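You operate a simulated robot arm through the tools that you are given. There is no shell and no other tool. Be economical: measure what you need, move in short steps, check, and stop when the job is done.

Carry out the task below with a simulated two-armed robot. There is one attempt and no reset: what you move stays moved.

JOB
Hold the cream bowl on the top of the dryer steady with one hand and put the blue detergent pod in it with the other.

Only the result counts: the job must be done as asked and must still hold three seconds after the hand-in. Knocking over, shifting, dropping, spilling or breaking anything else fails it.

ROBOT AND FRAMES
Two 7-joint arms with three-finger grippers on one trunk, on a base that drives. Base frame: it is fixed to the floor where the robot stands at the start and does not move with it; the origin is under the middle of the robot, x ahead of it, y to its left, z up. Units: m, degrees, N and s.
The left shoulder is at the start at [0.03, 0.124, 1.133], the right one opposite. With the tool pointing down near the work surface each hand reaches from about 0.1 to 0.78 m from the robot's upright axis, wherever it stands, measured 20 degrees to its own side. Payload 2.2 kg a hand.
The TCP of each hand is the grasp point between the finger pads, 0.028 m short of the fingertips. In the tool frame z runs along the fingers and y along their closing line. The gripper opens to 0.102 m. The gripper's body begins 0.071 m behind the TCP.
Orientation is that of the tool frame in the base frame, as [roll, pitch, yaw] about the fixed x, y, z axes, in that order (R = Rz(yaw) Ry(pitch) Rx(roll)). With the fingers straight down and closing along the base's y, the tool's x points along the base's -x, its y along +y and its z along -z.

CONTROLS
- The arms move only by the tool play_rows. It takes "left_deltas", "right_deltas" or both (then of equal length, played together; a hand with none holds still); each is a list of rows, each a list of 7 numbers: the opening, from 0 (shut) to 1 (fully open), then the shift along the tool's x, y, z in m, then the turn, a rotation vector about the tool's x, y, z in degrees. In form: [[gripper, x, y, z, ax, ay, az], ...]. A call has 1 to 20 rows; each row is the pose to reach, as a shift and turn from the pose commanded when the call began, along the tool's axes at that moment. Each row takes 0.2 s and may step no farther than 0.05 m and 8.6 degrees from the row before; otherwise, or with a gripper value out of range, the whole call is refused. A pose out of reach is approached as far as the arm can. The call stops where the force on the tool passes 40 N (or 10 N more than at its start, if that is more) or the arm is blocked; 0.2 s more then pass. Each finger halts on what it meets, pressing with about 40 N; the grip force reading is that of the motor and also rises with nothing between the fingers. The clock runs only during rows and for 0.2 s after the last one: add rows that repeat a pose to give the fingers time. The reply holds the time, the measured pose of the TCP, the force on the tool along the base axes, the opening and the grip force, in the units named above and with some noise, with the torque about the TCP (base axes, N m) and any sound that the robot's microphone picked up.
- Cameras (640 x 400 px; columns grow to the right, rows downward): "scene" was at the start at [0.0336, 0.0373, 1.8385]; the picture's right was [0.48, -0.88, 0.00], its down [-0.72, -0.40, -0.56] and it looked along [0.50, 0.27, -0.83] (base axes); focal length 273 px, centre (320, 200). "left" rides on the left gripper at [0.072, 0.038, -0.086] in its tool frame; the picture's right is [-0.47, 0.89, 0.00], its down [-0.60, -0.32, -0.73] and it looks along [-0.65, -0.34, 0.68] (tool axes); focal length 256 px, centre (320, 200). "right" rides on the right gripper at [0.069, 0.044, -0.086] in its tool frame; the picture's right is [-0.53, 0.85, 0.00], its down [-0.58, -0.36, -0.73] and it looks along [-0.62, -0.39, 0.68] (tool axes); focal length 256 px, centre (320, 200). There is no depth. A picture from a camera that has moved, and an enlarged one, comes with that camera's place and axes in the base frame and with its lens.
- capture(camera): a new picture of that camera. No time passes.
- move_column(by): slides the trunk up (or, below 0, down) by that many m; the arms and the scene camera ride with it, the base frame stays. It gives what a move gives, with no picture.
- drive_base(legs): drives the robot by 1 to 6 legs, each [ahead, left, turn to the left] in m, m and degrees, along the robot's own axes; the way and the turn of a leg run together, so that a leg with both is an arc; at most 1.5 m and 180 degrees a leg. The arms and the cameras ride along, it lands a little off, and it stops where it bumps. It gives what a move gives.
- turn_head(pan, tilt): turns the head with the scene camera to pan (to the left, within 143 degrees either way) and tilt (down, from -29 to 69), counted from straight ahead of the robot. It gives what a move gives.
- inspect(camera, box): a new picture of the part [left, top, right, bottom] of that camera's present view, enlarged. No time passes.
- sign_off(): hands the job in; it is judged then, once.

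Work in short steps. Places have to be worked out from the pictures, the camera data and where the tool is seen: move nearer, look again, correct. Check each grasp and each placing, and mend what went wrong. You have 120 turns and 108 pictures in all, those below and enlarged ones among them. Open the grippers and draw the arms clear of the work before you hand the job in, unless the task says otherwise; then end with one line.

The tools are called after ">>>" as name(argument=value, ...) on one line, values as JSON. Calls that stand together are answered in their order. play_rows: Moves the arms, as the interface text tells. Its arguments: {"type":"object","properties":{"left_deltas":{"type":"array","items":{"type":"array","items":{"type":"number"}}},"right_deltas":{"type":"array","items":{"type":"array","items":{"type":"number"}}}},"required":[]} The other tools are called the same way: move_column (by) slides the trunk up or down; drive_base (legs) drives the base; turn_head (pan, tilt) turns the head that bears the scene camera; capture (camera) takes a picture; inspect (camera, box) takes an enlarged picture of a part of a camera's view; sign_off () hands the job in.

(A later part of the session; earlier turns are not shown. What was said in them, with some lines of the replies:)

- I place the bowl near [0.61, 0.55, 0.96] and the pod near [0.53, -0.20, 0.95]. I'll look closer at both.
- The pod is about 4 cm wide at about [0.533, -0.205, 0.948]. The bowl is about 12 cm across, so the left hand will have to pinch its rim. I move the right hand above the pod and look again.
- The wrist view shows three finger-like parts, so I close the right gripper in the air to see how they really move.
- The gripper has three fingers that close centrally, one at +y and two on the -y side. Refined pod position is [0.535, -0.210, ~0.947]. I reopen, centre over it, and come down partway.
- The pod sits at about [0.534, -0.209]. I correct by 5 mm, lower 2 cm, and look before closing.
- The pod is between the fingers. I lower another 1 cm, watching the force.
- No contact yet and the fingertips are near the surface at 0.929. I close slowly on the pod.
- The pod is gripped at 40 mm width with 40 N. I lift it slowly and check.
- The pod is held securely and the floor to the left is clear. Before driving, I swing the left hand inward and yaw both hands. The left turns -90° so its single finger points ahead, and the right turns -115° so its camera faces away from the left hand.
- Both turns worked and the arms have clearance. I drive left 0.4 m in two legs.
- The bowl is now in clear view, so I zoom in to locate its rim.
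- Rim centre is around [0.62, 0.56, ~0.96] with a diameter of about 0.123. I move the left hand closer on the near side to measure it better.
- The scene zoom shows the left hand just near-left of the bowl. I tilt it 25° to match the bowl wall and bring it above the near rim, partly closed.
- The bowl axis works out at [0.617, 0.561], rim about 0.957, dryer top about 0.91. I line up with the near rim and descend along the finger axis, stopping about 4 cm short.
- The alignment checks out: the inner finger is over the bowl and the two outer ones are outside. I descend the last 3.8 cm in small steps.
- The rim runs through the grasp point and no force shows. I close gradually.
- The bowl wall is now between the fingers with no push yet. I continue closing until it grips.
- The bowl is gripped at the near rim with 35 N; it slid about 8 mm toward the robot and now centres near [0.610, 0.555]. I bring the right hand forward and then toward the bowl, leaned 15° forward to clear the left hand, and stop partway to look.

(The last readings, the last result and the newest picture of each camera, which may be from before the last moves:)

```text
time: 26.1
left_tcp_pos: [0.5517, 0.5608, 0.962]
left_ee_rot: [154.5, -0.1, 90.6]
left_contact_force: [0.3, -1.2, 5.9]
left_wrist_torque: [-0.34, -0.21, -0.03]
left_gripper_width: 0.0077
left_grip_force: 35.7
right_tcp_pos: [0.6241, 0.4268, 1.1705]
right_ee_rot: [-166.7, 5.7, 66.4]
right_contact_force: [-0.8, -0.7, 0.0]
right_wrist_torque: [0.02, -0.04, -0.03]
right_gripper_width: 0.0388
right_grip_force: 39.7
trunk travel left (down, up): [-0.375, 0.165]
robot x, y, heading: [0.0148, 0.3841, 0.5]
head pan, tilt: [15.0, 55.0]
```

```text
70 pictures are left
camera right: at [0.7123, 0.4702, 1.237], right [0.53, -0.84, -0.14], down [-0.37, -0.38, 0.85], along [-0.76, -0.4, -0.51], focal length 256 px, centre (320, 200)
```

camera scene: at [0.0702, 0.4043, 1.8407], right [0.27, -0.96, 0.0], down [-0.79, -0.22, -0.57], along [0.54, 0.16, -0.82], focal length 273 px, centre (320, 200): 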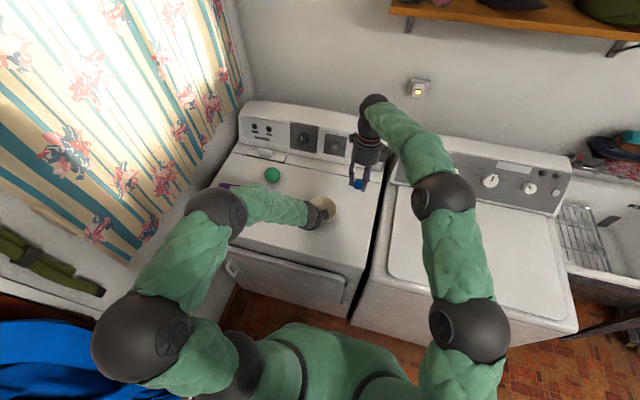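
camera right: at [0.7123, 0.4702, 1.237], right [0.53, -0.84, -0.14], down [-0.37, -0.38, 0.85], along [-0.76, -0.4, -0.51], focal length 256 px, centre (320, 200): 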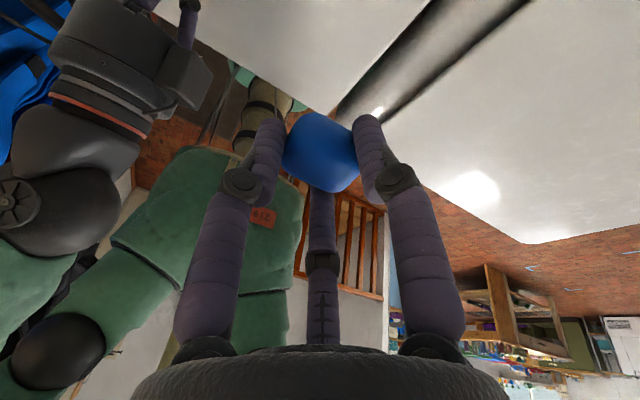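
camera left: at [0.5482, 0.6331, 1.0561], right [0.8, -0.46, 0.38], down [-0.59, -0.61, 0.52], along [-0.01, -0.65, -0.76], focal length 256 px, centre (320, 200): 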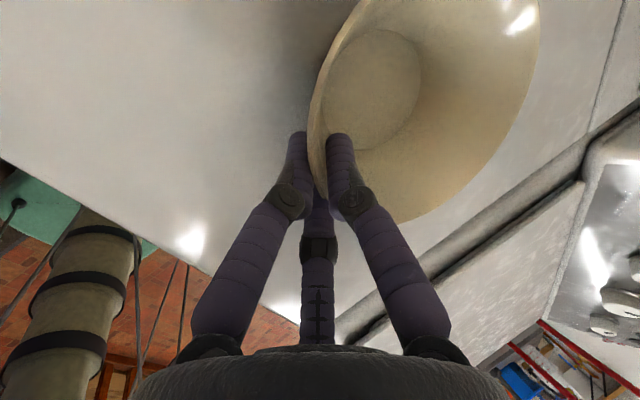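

The path is clear. I move the last 12.6 cm toward the bowl at the same height, then check alignment.

>>> play_rows(right_deltas=[[0.3, 0.029, -0.013, 0, 0, 0, 0], [0.3, 0.058, -0.026, 0, 0, 0, 0], [0.3, 0.087, -0.039, 0, 0, 0, 0], [0.3, 0.115, -0.052, 0, 0, 0, 0], [0.3, 0.115, -0.052, 0, 0, 0, 0]])

>>> inspect(camera="scene", box=[240, 140, 400, 240])

>>> capture(camera="right")

>>> capture(camera="left")

```text
time: 27.3
left_tcp_pos: [0.5529, 0.5605, 0.9619]
left_ee_rot: [154.6, 0.0, 90.5]
left_contact_force: [1.6, -0.1, 3.2]
left_wrist_torque: [-0.23, -0.16, 0.01]
left_gripper_width: 0.0073
left_grip_force: 35.2
right_tcp_pos: [0.6264, 0.5566, 1.1708]
right_ee_rot: [-166.6, 5.8, 66.3]
right_contact_force: [0.4, 0.9, 0.2]
right_wrist_torque: [-0.03, -0.04, 0.02]
right_gripper_width: 0.0386
right_grip_force: 39.7
right hand out of reach, approached as far as the arm can: row 4, 5
trunk travel left (down, up): [-0.375, 0.165]
robot x, y, heading: [0.0119, 0.3848, 0.4]
head pan, tilt: [15.0, 55.0]
```

```text
4.00 times, centred on (320, 190) of scene
camera zoom: at [0.0712, 0.4061, 1.8407], right [0.27, -0.96, 0.0], down [-0.79, -0.22, -0.57], along [0.54, 0.15, -0.82], focal length 1093 px, centre (320, 240)
```

zoom: 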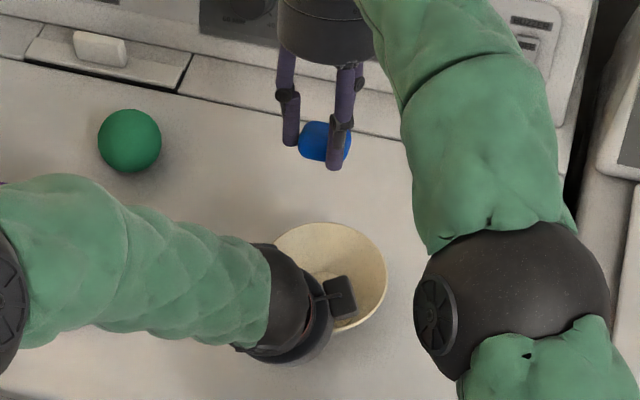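

```text
68 pictures are left
camera right: at [0.7147, 0.6005, 1.2392], right [0.53, -0.84, -0.14], down [-0.37, -0.38, 0.85], along [-0.76, -0.4, -0.51], focal length 256 px, centre (320, 200)
```

right: 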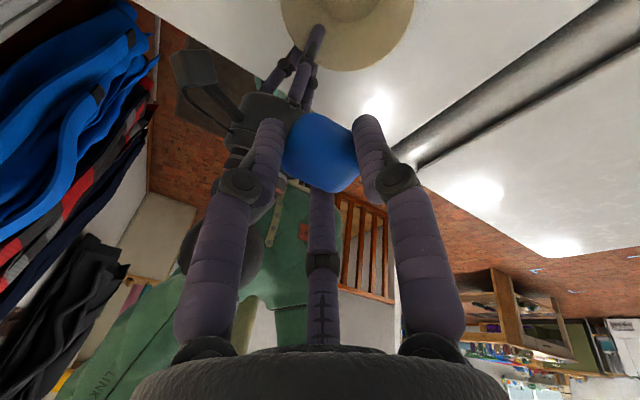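

```text
67 pictures are left
camera left: at [0.5487, 0.6333, 1.0556], right [0.8, -0.46, 0.38], down [-0.59, -0.61, 0.52], along [-0.01, -0.65, -0.76], focal length 256 px, centre (320, 200)
```

left: 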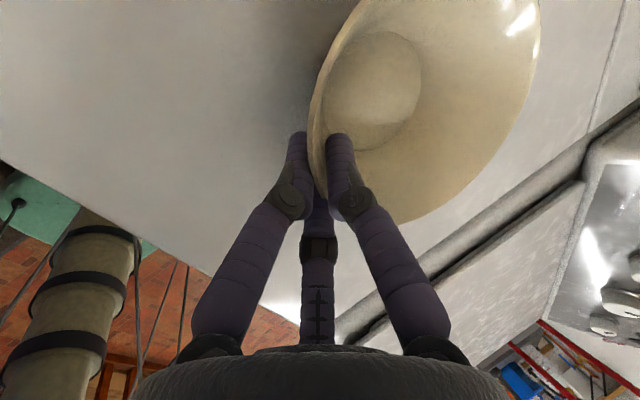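

The pod is above the bowl, whose rim centre is about [0.610, 0.555]. I lower to about 1.06 and recheck.

>>> play_rows(right_deltas=[[0.3, 0.001, 0.005, 0.028, 0, 0, 0], [0.3, 0.0025, 0.01, 0.055, 0, 0, 0], [0.3, 0.004, 0.015, 0.082, 0, 0, 0], [0.3, 0.005, 0.0207, 0.108, 0, 0, 0], [0.3, 0.005, 0.0207, 0.108, 0, 0, 0]])

>>> inspect(camera="scene", box=[240, 140, 400, 240])

>>> capture(camera="right")

>>> capture(camera="left")

```text
time: 28.5
left_tcp_pos: [0.5512, 0.5607, 0.9612]
left_ee_rot: [154.6, 0.0, 90.6]
left_contact_force: [-1.4, 0.6, 2.8]
left_wrist_torque: [-0.17, -0.03, -0.03]
left_gripper_width: 0.007
left_grip_force: 34.9
right_tcp_pos: [0.6122, 0.5494, 1.0605]
right_ee_rot: [-166.6, 5.9, 66.3]
right_contact_force: [0.4, -0.1, -0.1]
right_wrist_torque: [0.0, 0.01, -0.03]
right_gripper_width: 0.0388
right_grip_force: 40.1
trunk travel left (down, up): [-0.375, 0.165]
robot x, y, heading: [0.012, 0.3859, 0.7]
head pan, tilt: [15.0, 55.0]
```

```text
4.00 times, centred on (320, 190) of scene
camera zoom: at [0.0706, 0.4054, 1.8407], right [0.27, -0.96, 0.0], down [-0.79, -0.22, -0.57], along [0.54, 0.16, -0.82], focal length 1093 px, centre (320, 240)
```

zoom: 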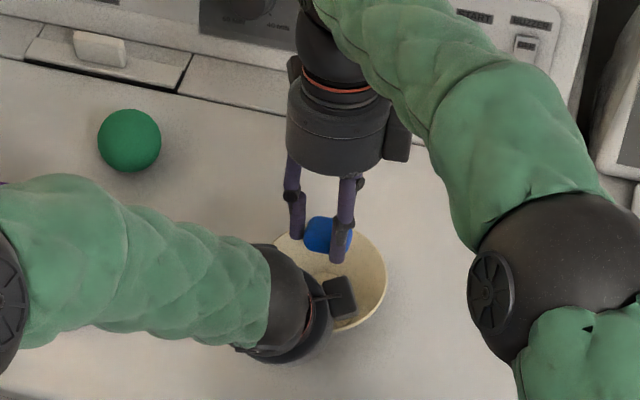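

```text
65 pictures are left
camera right: at [0.6997, 0.5929, 1.1278], right [0.53, -0.84, -0.14], down [-0.37, -0.38, 0.85], along [-0.76, -0.4, -0.51], focal length 256 px, centre (320, 200)
```

right: 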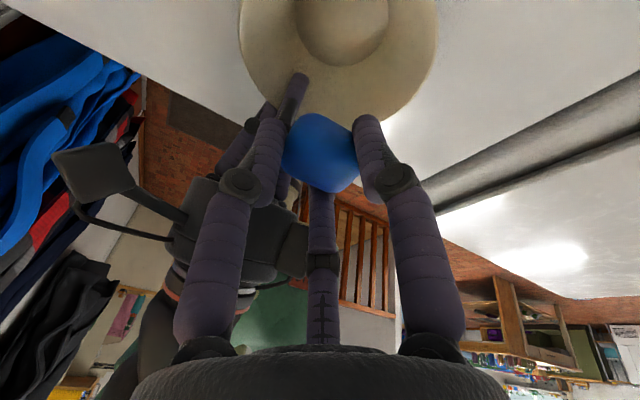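

```text
64 pictures are left
camera left: at [0.5481, 0.6331, 1.0557], right [0.8, -0.46, 0.38], down [-0.59, -0.61, 0.52], along [-0.01, -0.65, -0.76], focal length 256 px, centre (320, 200)
```

left: 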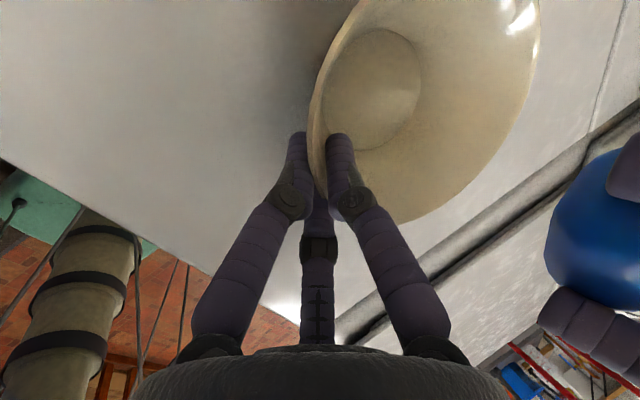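

Alignment is good; I shift slightly forward and lower to TCP z of about 0.985, then check.

>>> play_rows(right_deltas=[[0.3, 0.0045, 0.01, 0.0, 0, 0, 0], [0.3, 0.008, 0.016, 0.023, 0, 0, 0], [0.3, 0.012, 0.0215, 0.046, 0, 0, 0], [0.3, 0.0155, 0.027, 0.069, 0, 0, 0], [0.3, 0.0155, 0.027, 0.069, 0, 0, 0]])

>>> inspect(camera="scene", box=[240, 140, 400, 240])

>>> capture(camera="right")

>>> capture(camera="left")

```text
time: 29.7
left_tcp_pos: [0.5517, 0.5606, 0.9626]
left_ee_rot: [154.7, -0.1, 90.6]
left_contact_force: [0.6, 0.0, 0.9]
left_wrist_torque: [-0.1, -0.04, -0.04]
left_gripper_width: 0.0074
left_grip_force: 35.5
right_tcp_pos: [0.629, 0.5542, 0.987]
right_ee_rot: [-166.5, 5.8, 66.4]
right_contact_force: [-0.1, 0.0, 0.8]
right_wrist_torque: [-0.01, 0.01, 0.02]
right_gripper_width: 0.0389
right_grip_force: 40.3
right hand out of reach, approached as far as the arm can: row 4, 5
trunk travel left (down, up): [-0.375, 0.165]
robot x, y, heading: [0.0139, 0.3821, 0.5]
head pan, tilt: [15.0, 55.0]
```

```text
4.00 times, centred on (320, 190) of scene
camera zoom: at [0.071, 0.4055, 1.8407], right [0.27, -0.96, 0.0], down [-0.79, -0.22, -0.57], along [0.54, 0.15, -0.82], focal length 1093 px, centre (320, 240)
```

zoom: 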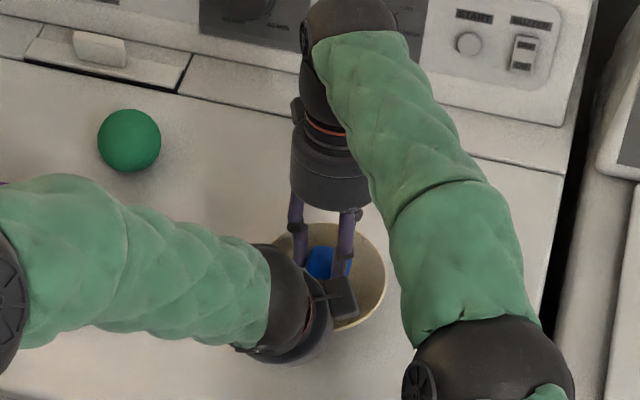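

```text
62 pictures are left
camera right: at [0.7182, 0.5969, 1.0535], right [0.53, -0.84, -0.14], down [-0.37, -0.38, 0.85], along [-0.76, -0.4, -0.51], focal length 256 px, centre (320, 200)
```

right: 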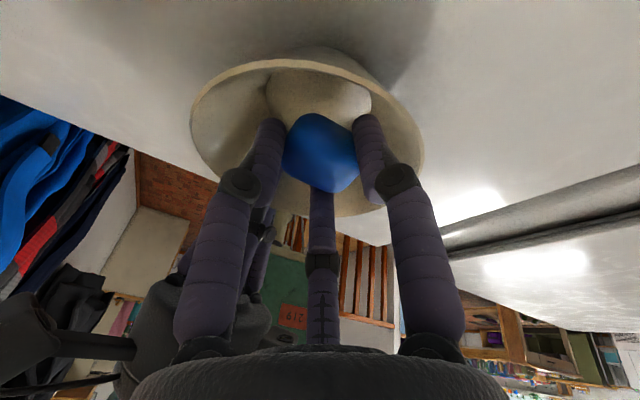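

```text
61 pictures are left
camera left: at [0.5484, 0.6332, 1.0555], right [0.8, -0.46, 0.38], down [-0.59, -0.61, 0.52], along [-0.01, -0.65, -0.76], focal length 256 px, centre (320, 200)
```

left: 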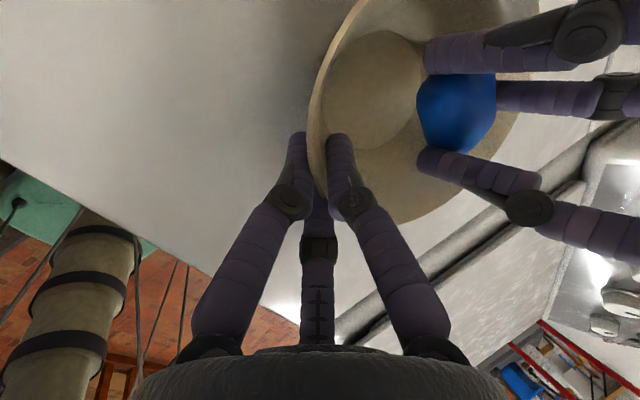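

The pod is inside the bowl outline in all views. I ease it back about 1.4 cm and lower 2.2 cm more, watching forces.

>>> play_rows(right_deltas=[[0.3, -0.002, -0.004, 0.005, 0, 0, 0], [0.3, -0.004, -0.007, 0.015, 0, 0, 0], [0.3, -0.004, -0.007, 0.025, 0, 0, 0], [0.3, -0.004, -0.007, 0.025, 0, 0, 0]])

>>> capture(camera="right")

>>> capture(camera="left")

```text
time: 30.7
left_tcp_pos: [0.552, 0.5619, 0.9613]
left_ee_rot: [154.6, 0.0, 90.6]
left_contact_force: [-0.6, 0.4, 0.5]
left_wrist_torque: [-0.09, 0.08, -0.07]
left_gripper_width: 0.0071
left_grip_force: 35.4
right_tcp_pos: [0.6076, 0.55, 0.9623]
right_ee_rot: [-165.8, 6.9, 66.7]
right_contact_force: [0.5, -0.4, -1.0]
right_wrist_torque: [0.02, 0.03, 0.01]
right_gripper_width: 0.0386
right_grip_force: 40.0
trunk travel left (down, up): [-0.375, 0.165]
robot x, y, heading: [0.0115, 0.3865, 0.3]
head pan, tilt: [15.0, 55.0]
```

```text
60 pictures are left
camera right: at [0.6973, 0.5951, 1.0276], right [0.53, -0.83, -0.14], down [-0.35, -0.37, 0.86], along [-0.77, -0.41, -0.49], focal length 256 px, centre (320, 200)
```

right: 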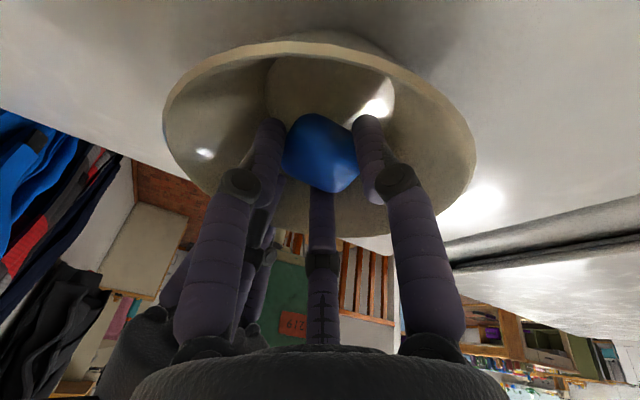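

```text
59 pictures are left
camera left: at [0.5481, 0.6332, 1.0556], right [0.8, -0.46, 0.38], down [-0.59, -0.61, 0.52], along [-0.01, -0.65, -0.76], focal length 256 px, centre (320, 200)
```

left: 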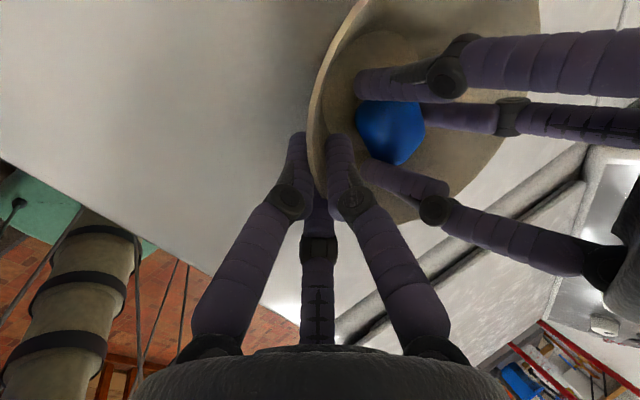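

The pod is well inside the bowl and there is no contact, but a right fingertip is close to the left one. I shift 8 mm forward, then open just enough to release.

>>> play_rows(right_deltas=[[0.3, 0.003, 0.004, 0.001, 0, 0, 0], [0.3, 0.0055, 0.007, 0.003, 0, 0, 0], [0.3, 0.0055, 0.007, 0.003, 0, 0, 0], [0.4, 0.0055, 0.007, 0.003, 0, 0, 0], [0.45, 0.0055, 0.007, 0.003, 0, 0, 0], [0.5, 0.0055, 0.007, 0.003, 0, 0, 0], [0.52, 0.0055, 0.007, 0.003, 0, 0, 0]])

>>> capture(camera="right")

>>> capture(camera="left")

```text
time: 32.3
left_tcp_pos: [0.5521, 0.5611, 0.9617]
left_ee_rot: [154.6, 0.0, 90.6]
left_contact_force: [5.0, -2.5, -4.1]
left_wrist_torque: [-0.01, 0.25, -0.11]
left_gripper_width: 0.0069
left_grip_force: 35.0
right_tcp_pos: [0.6193, 0.5524, 0.9578]
right_ee_rot: [-166.5, 5.8, 66.5]
right_contact_force: [-5.5, 2.2, 1.4]
right_wrist_torque: [0.03, -0.03, -0.03]
right_gripper_width: 0.0496
right_grip_force: 0.0
trunk travel left (down, up): [-0.375, 0.165]
robot x, y, heading: [0.0118, 0.3866, 0.5]
head pan, tilt: [15.0, 55.0]
```

```text
58 pictures are left
camera right: at [0.7073, 0.5963, 1.025], right [0.53, -0.83, -0.14], down [-0.36, -0.38, 0.85], along [-0.76, -0.4, -0.5], focal length 256 px, centre (320, 200)
```

right: 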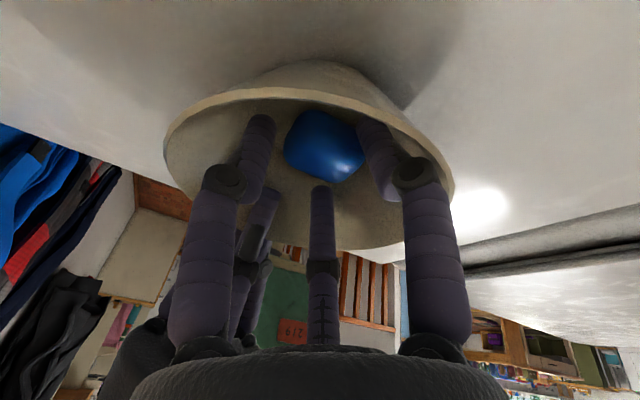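

```text
57 pictures are left
camera left: at [0.5487, 0.6332, 1.0557], right [0.8, -0.46, 0.38], down [-0.59, -0.61, 0.52], along [-0.01, -0.65, -0.76], focal length 256 px, centre (320, 200)
```

left: 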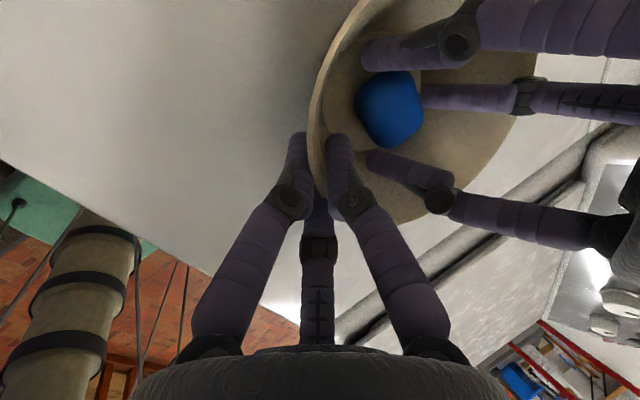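

The pod is released on the bowl floor, though one right finger lightly presses the far wall (5 N). I relieve that and withdraw the right hand along its axis.

>>> play_rows(right_deltas=[[0.5, -0.001, -0.003, -0.003, 0, 0, 0], [0.5, -0.001, -0.003, -0.015, 0, 0, 0], [0.5, -0.001, -0.003, -0.03, 0, 0, 0], [0.5, -0.001, -0.003, -0.06, 0, 0, 0], [0.5, -0.005, -0.011, -0.1, 0, 0, 0], [0.5, -0.01, -0.02, -0.14, 0, 0, 0], [0.5, -0.01, -0.02, -0.14, 0, 0, 0]])

>>> capture(camera="right")

>>> capture(camera="left")

>>> inspect(camera="scene", box=[240, 140, 400, 240])

```text
time: 33.9
left_tcp_pos: [0.5516, 0.5603, 0.9627]
left_ee_rot: [154.6, 0.0, 90.6]
left_contact_force: [-0.1, 0.9, -0.8]
left_wrist_torque: [-0.1, 0.11, -0.02]
left_gripper_width: 0.007
left_grip_force: 35.1
right_tcp_pos: [0.6341, 0.5535, 1.1007]
right_ee_rot: [-166.6, 5.9, 66.4]
right_contact_force: [0.3, 0.3, 0.3]
right_wrist_torque: [-0.02, 0.01, 0.0]
right_gripper_width: 0.051
right_grip_force: 0.1
right hand out of reach, approached as far as the arm can: row 4
trunk travel left (down, up): [-0.375, 0.165]
robot x, y, heading: [0.0145, 0.3856, 0.9]
head pan, tilt: [15.0, 55.0]
```

```text
56 pictures are left
camera right: at [0.7229, 0.5971, 1.1676], right [0.53, -0.84, -0.14], down [-0.37, -0.38, 0.85], along [-0.76, -0.4, -0.51], focal length 256 px, centre (320, 200)
```

right: 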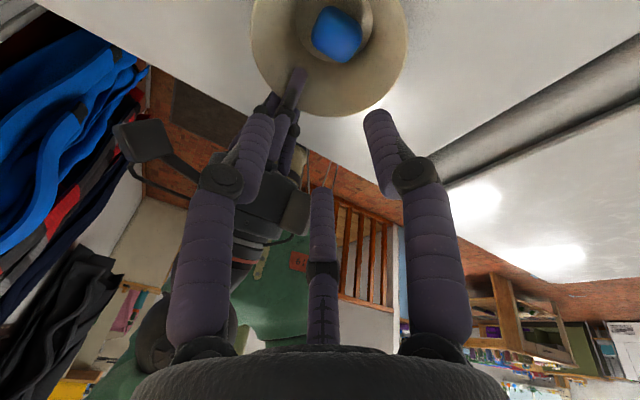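

```text
55 pictures are left
camera left: at [0.5484, 0.6332, 1.0554], right [0.8, -0.46, 0.38], down [-0.59, -0.61, 0.52], along [-0.01, -0.65, -0.76], focal length 256 px, centre (320, 200)
```

left: 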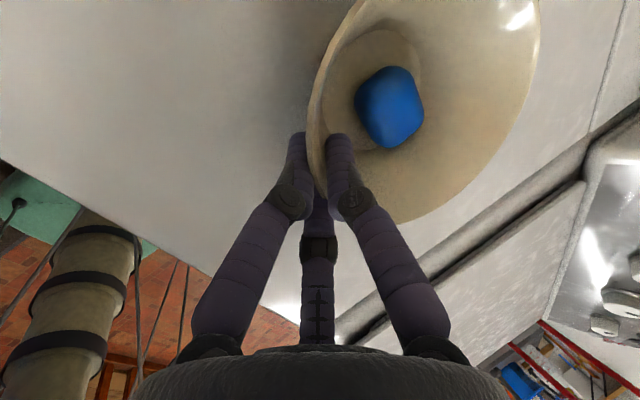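

```text
4.00 times, centred on (320, 190) of scene
camera zoom: at [0.0711, 0.4057, 1.8407], right [0.27, -0.96, 0.0], down [-0.79, -0.22, -0.57], along [0.54, 0.15, -0.82], focal length 1093 px, centre (320, 240)
```

zoom: 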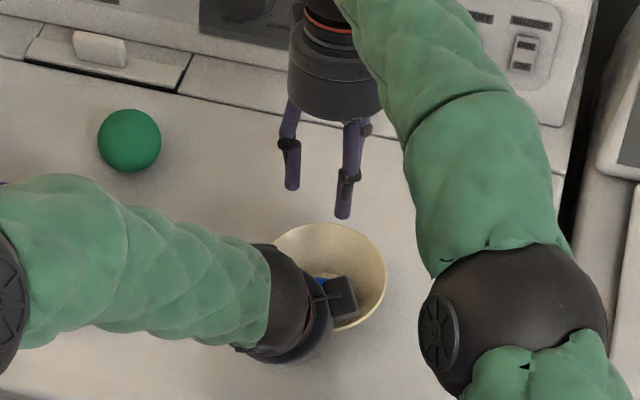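

The pod lies in the bowl and the bowl hasn't moved. I clear the right hand up and to the right.

>>> play_rows(right_deltas=[[0.5, -0.036, 0.0165, -0.01, 0, 0, 0], [0.5, -0.073, 0.033, -0.02, 0, 0, 0], [0.5, -0.109, 0.0495, -0.03, 0, 0, 0], [0.5, -0.146, 0.066, -0.04, 0, 0, 0], [0.5, -0.182, 0.0825, -0.05, 0, 0, 0], [0.5, -0.218, 0.099, -0.06, 0, 0, 0], [0.5, -0.255, 0.1155, -0.06, 0, 0, 0], [0.6, -0.291, 0.132, -0.06, 0, 0, 0]])

>>> play_rows(left_deltas=[[0.05, 0, 0, 0, 0, 0, 0], [0.1, 0, 0, 0, 0, 0, 0], [0.15, 0, 0, 0, 0, 0, 0], [0.2, 0, 0, 0, 0, 0, 0], [0.3, 0, 0, 0, 0, 0, 0], [0.3, 0, 0, 0, 0, 0, 0]])

>>> capture(camera="left")

>>> inspect(camera="scene", box=[240, 140, 400, 240])

```text
time: 35.7
left_tcp_pos: [0.5523, 0.5598, 0.961]
left_ee_rot: [154.5, -0.1, 90.6]
left_contact_force: [-0.4, 0.2, -2.4]
left_wrist_torque: [0.06, 0.15, -0.04]
left_gripper_width: 0.007
left_grip_force: 35.5
right_tcp_pos: [0.6436, 0.228, 1.1589]
right_ee_rot: [-166.6, 5.8, 66.4]
right_contact_force: [-0.5, 0.4, 0.2]
right_wrist_torque: [0.02, -0.01, 0.02]
right_gripper_width: 0.0611
right_grip_force: 0.0
trunk travel left (down, up): [-0.375, 0.165]
robot x, y, heading: [0.0122, 0.3857, 0.5]
head pan, tilt: [15.0, 55.0]
```

```text
time: 37.1
left_tcp_pos: [0.5525, 0.5612, 0.9619]
left_ee_rot: [154.6, -0.1, 90.6]
left_contact_force: [0.6, -0.4, 0.5]
left_wrist_torque: [0.03, 0.01, 0.0]
left_gripper_width: 0.0304
left_grip_force: 0.1
right_tcp_pos: [0.6441, 0.2304, 1.1593]
right_ee_rot: [-166.5, 5.8, 66.3]
right_contact_force: [-0.2, -0.8, -0.3]
right_wrist_torque: [0.02, 0.0, -0.03]
right_gripper_width: 0.0611
right_grip_force: 0.0
trunk travel left (down, up): [-0.375, 0.165]
robot x, y, heading: [0.0111, 0.3866, 0.8]
head pan, tilt: [15.0, 55.0]
```

```text
53 pictures are left
camera left: at [0.5483, 0.633, 1.0556], right [0.8, -0.46, 0.38], down [-0.59, -0.61, 0.52], along [-0.01, -0.65, -0.76], focal length 256 px, centre (320, 200)
```

left: 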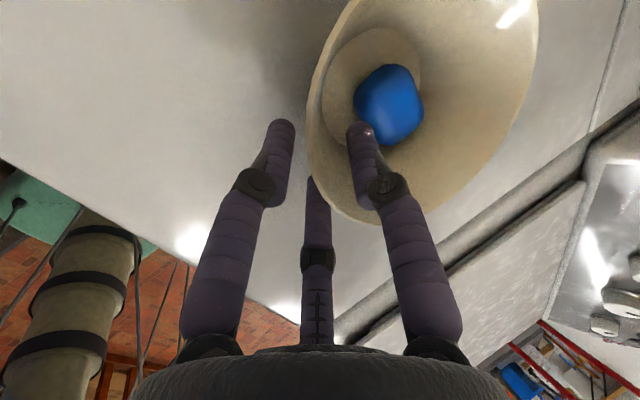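

```text
4.00 times, centred on (320, 190) of scene
camera zoom: at [0.0708, 0.4051, 1.8407], right [0.27, -0.96, 0.0], down [-0.79, -0.22, -0.57], along [0.54, 0.16, -0.82], focal length 1093 px, centre (320, 240)
```

zoom: 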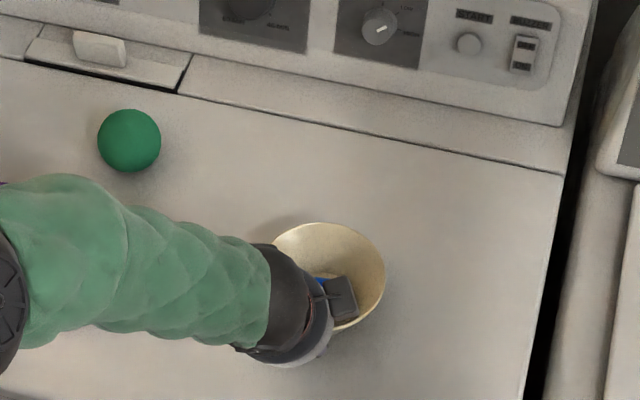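

The rim is free and the bowl stays upright. I withdraw the left hand along its finger axis, then up and toward the robot.

>>> play_rows(left_deltas=[[0.3, 0, 0, -0.01, 0, 0, 0], [0.3, 0, 0, -0.025, 0, 0, 0], [0.3, 0, 0, -0.05, 0, 0, 0], [0.3, 0, 0, -0.085, 0, 0, 0], [0.4, 0, 0, -0.125, 0, 0, 0], [0.5, 0, 0, -0.165, 0, 0, 0], [0.6, 0, 0, -0.2, 0, 0, 0]])

>>> play_rows(left_deltas=[[0.8, 0.04, 0, 0, 0, 0, 0], [1, 0.08, 0, 0, 0, 0, 0], [1, 0.12, 0, 0, 0, 0, 0], [1, 0.12, 0, 0, 0, 0, 0]], right_deltas=[[0.8, 0, 0, 0, 0, 0, 0], [1, 0, 0, 0, 0, 0, 0], [1, 0, 0, 0, 0, 0, 0], [1, 0, 0, 0, 0, 0, 0]])

>>> capture(camera="scene")

>>> inspect(camera="scene", box=[272, 177, 368, 237])

```text
time: 38.7
left_tcp_pos: [0.4669, 0.558, 1.1429]
left_ee_rot: [154.6, 0.0, 90.5]
left_contact_force: [-0.4, 0.1, -0.1]
left_wrist_torque: [-0.04, -0.03, -0.02]
left_gripper_width: 0.0611
left_grip_force: 0.1
right_tcp_pos: [0.6433, 0.2302, 1.1585]
right_ee_rot: [-166.7, 5.8, 66.2]
right_contact_force: [-0.2, -0.3, 0.0]
right_wrist_torque: [-0.01, -0.01, -0.01]
right_gripper_width: 0.0611
right_grip_force: 0.0
trunk travel left (down, up): [-0.375, 0.165]
robot x, y, heading: [0.0147, 0.3841, 0.5]
head pan, tilt: [15.0, 55.0]
```

```text
time: 39.7
left_tcp_pos: [0.4681, 0.6794, 1.1445]
left_ee_rot: [154.6, 0.0, 90.6]
left_contact_force: [-0.1, -0.7, 0.5]
left_wrist_torque: [0.03, 0.0, -0.01]
left_gripper_width: 0.1022
left_grip_force: 0.1
right_tcp_pos: [0.6442, 0.2289, 1.1601]
right_ee_rot: [-166.5, 5.8, 66.3]
right_contact_force: [-0.4, -0.2, 0.2]
right_wrist_torque: [0.01, 0.01, 0.02]
right_gripper_width: 0.1022
right_grip_force: 0.0
trunk travel left (down, up): [-0.375, 0.165]
robot x, y, heading: [0.0129, 0.3872, 0.6]
head pan, tilt: [15.0, 55.0]
```

```text
51 pictures are left
camera scene: at [0.0704, 0.4043, 1.8407], right [0.27, -0.96, 0.0], down [-0.79, -0.22, -0.57], along [0.54, 0.16, -0.82], focal length 273 px, centre (320, 200)
```

scene: 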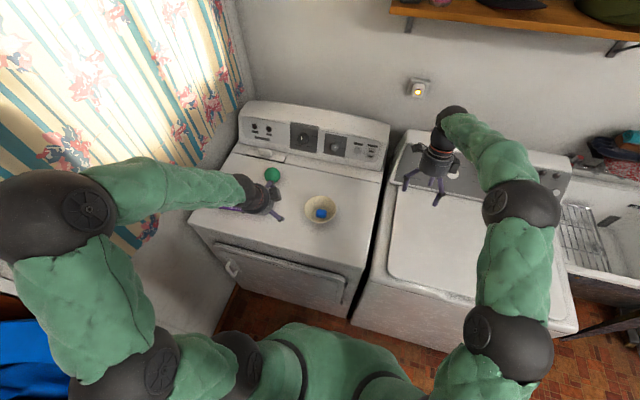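

```text
6.67 times, centred on (320, 207) of scene
camera zoom: at [0.0704, 0.4043, 1.8407], right [0.27, -0.96, 0.0], down [-0.79, -0.22, -0.57], along [0.54, 0.16, -0.82], focal length 1822 px, centre (320, 153)
```

zoom: 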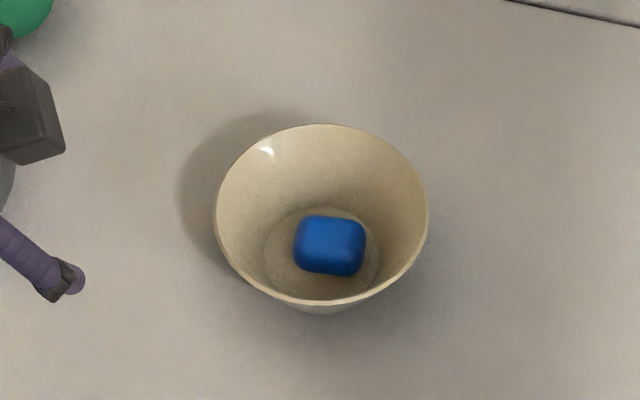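

The pod rests on the floor of the upright bowl, both hands are open and clear, and nothing else has moved. I hand the job in.

>>> sign_off()

```text
The job is handed in.
```

The blue detergent pod is in the cream bowl on the dryer. The left hand held the bowl by its rim while the right hand set the pod down, and gripping it slid the bowl about 8 mm towards the robot.
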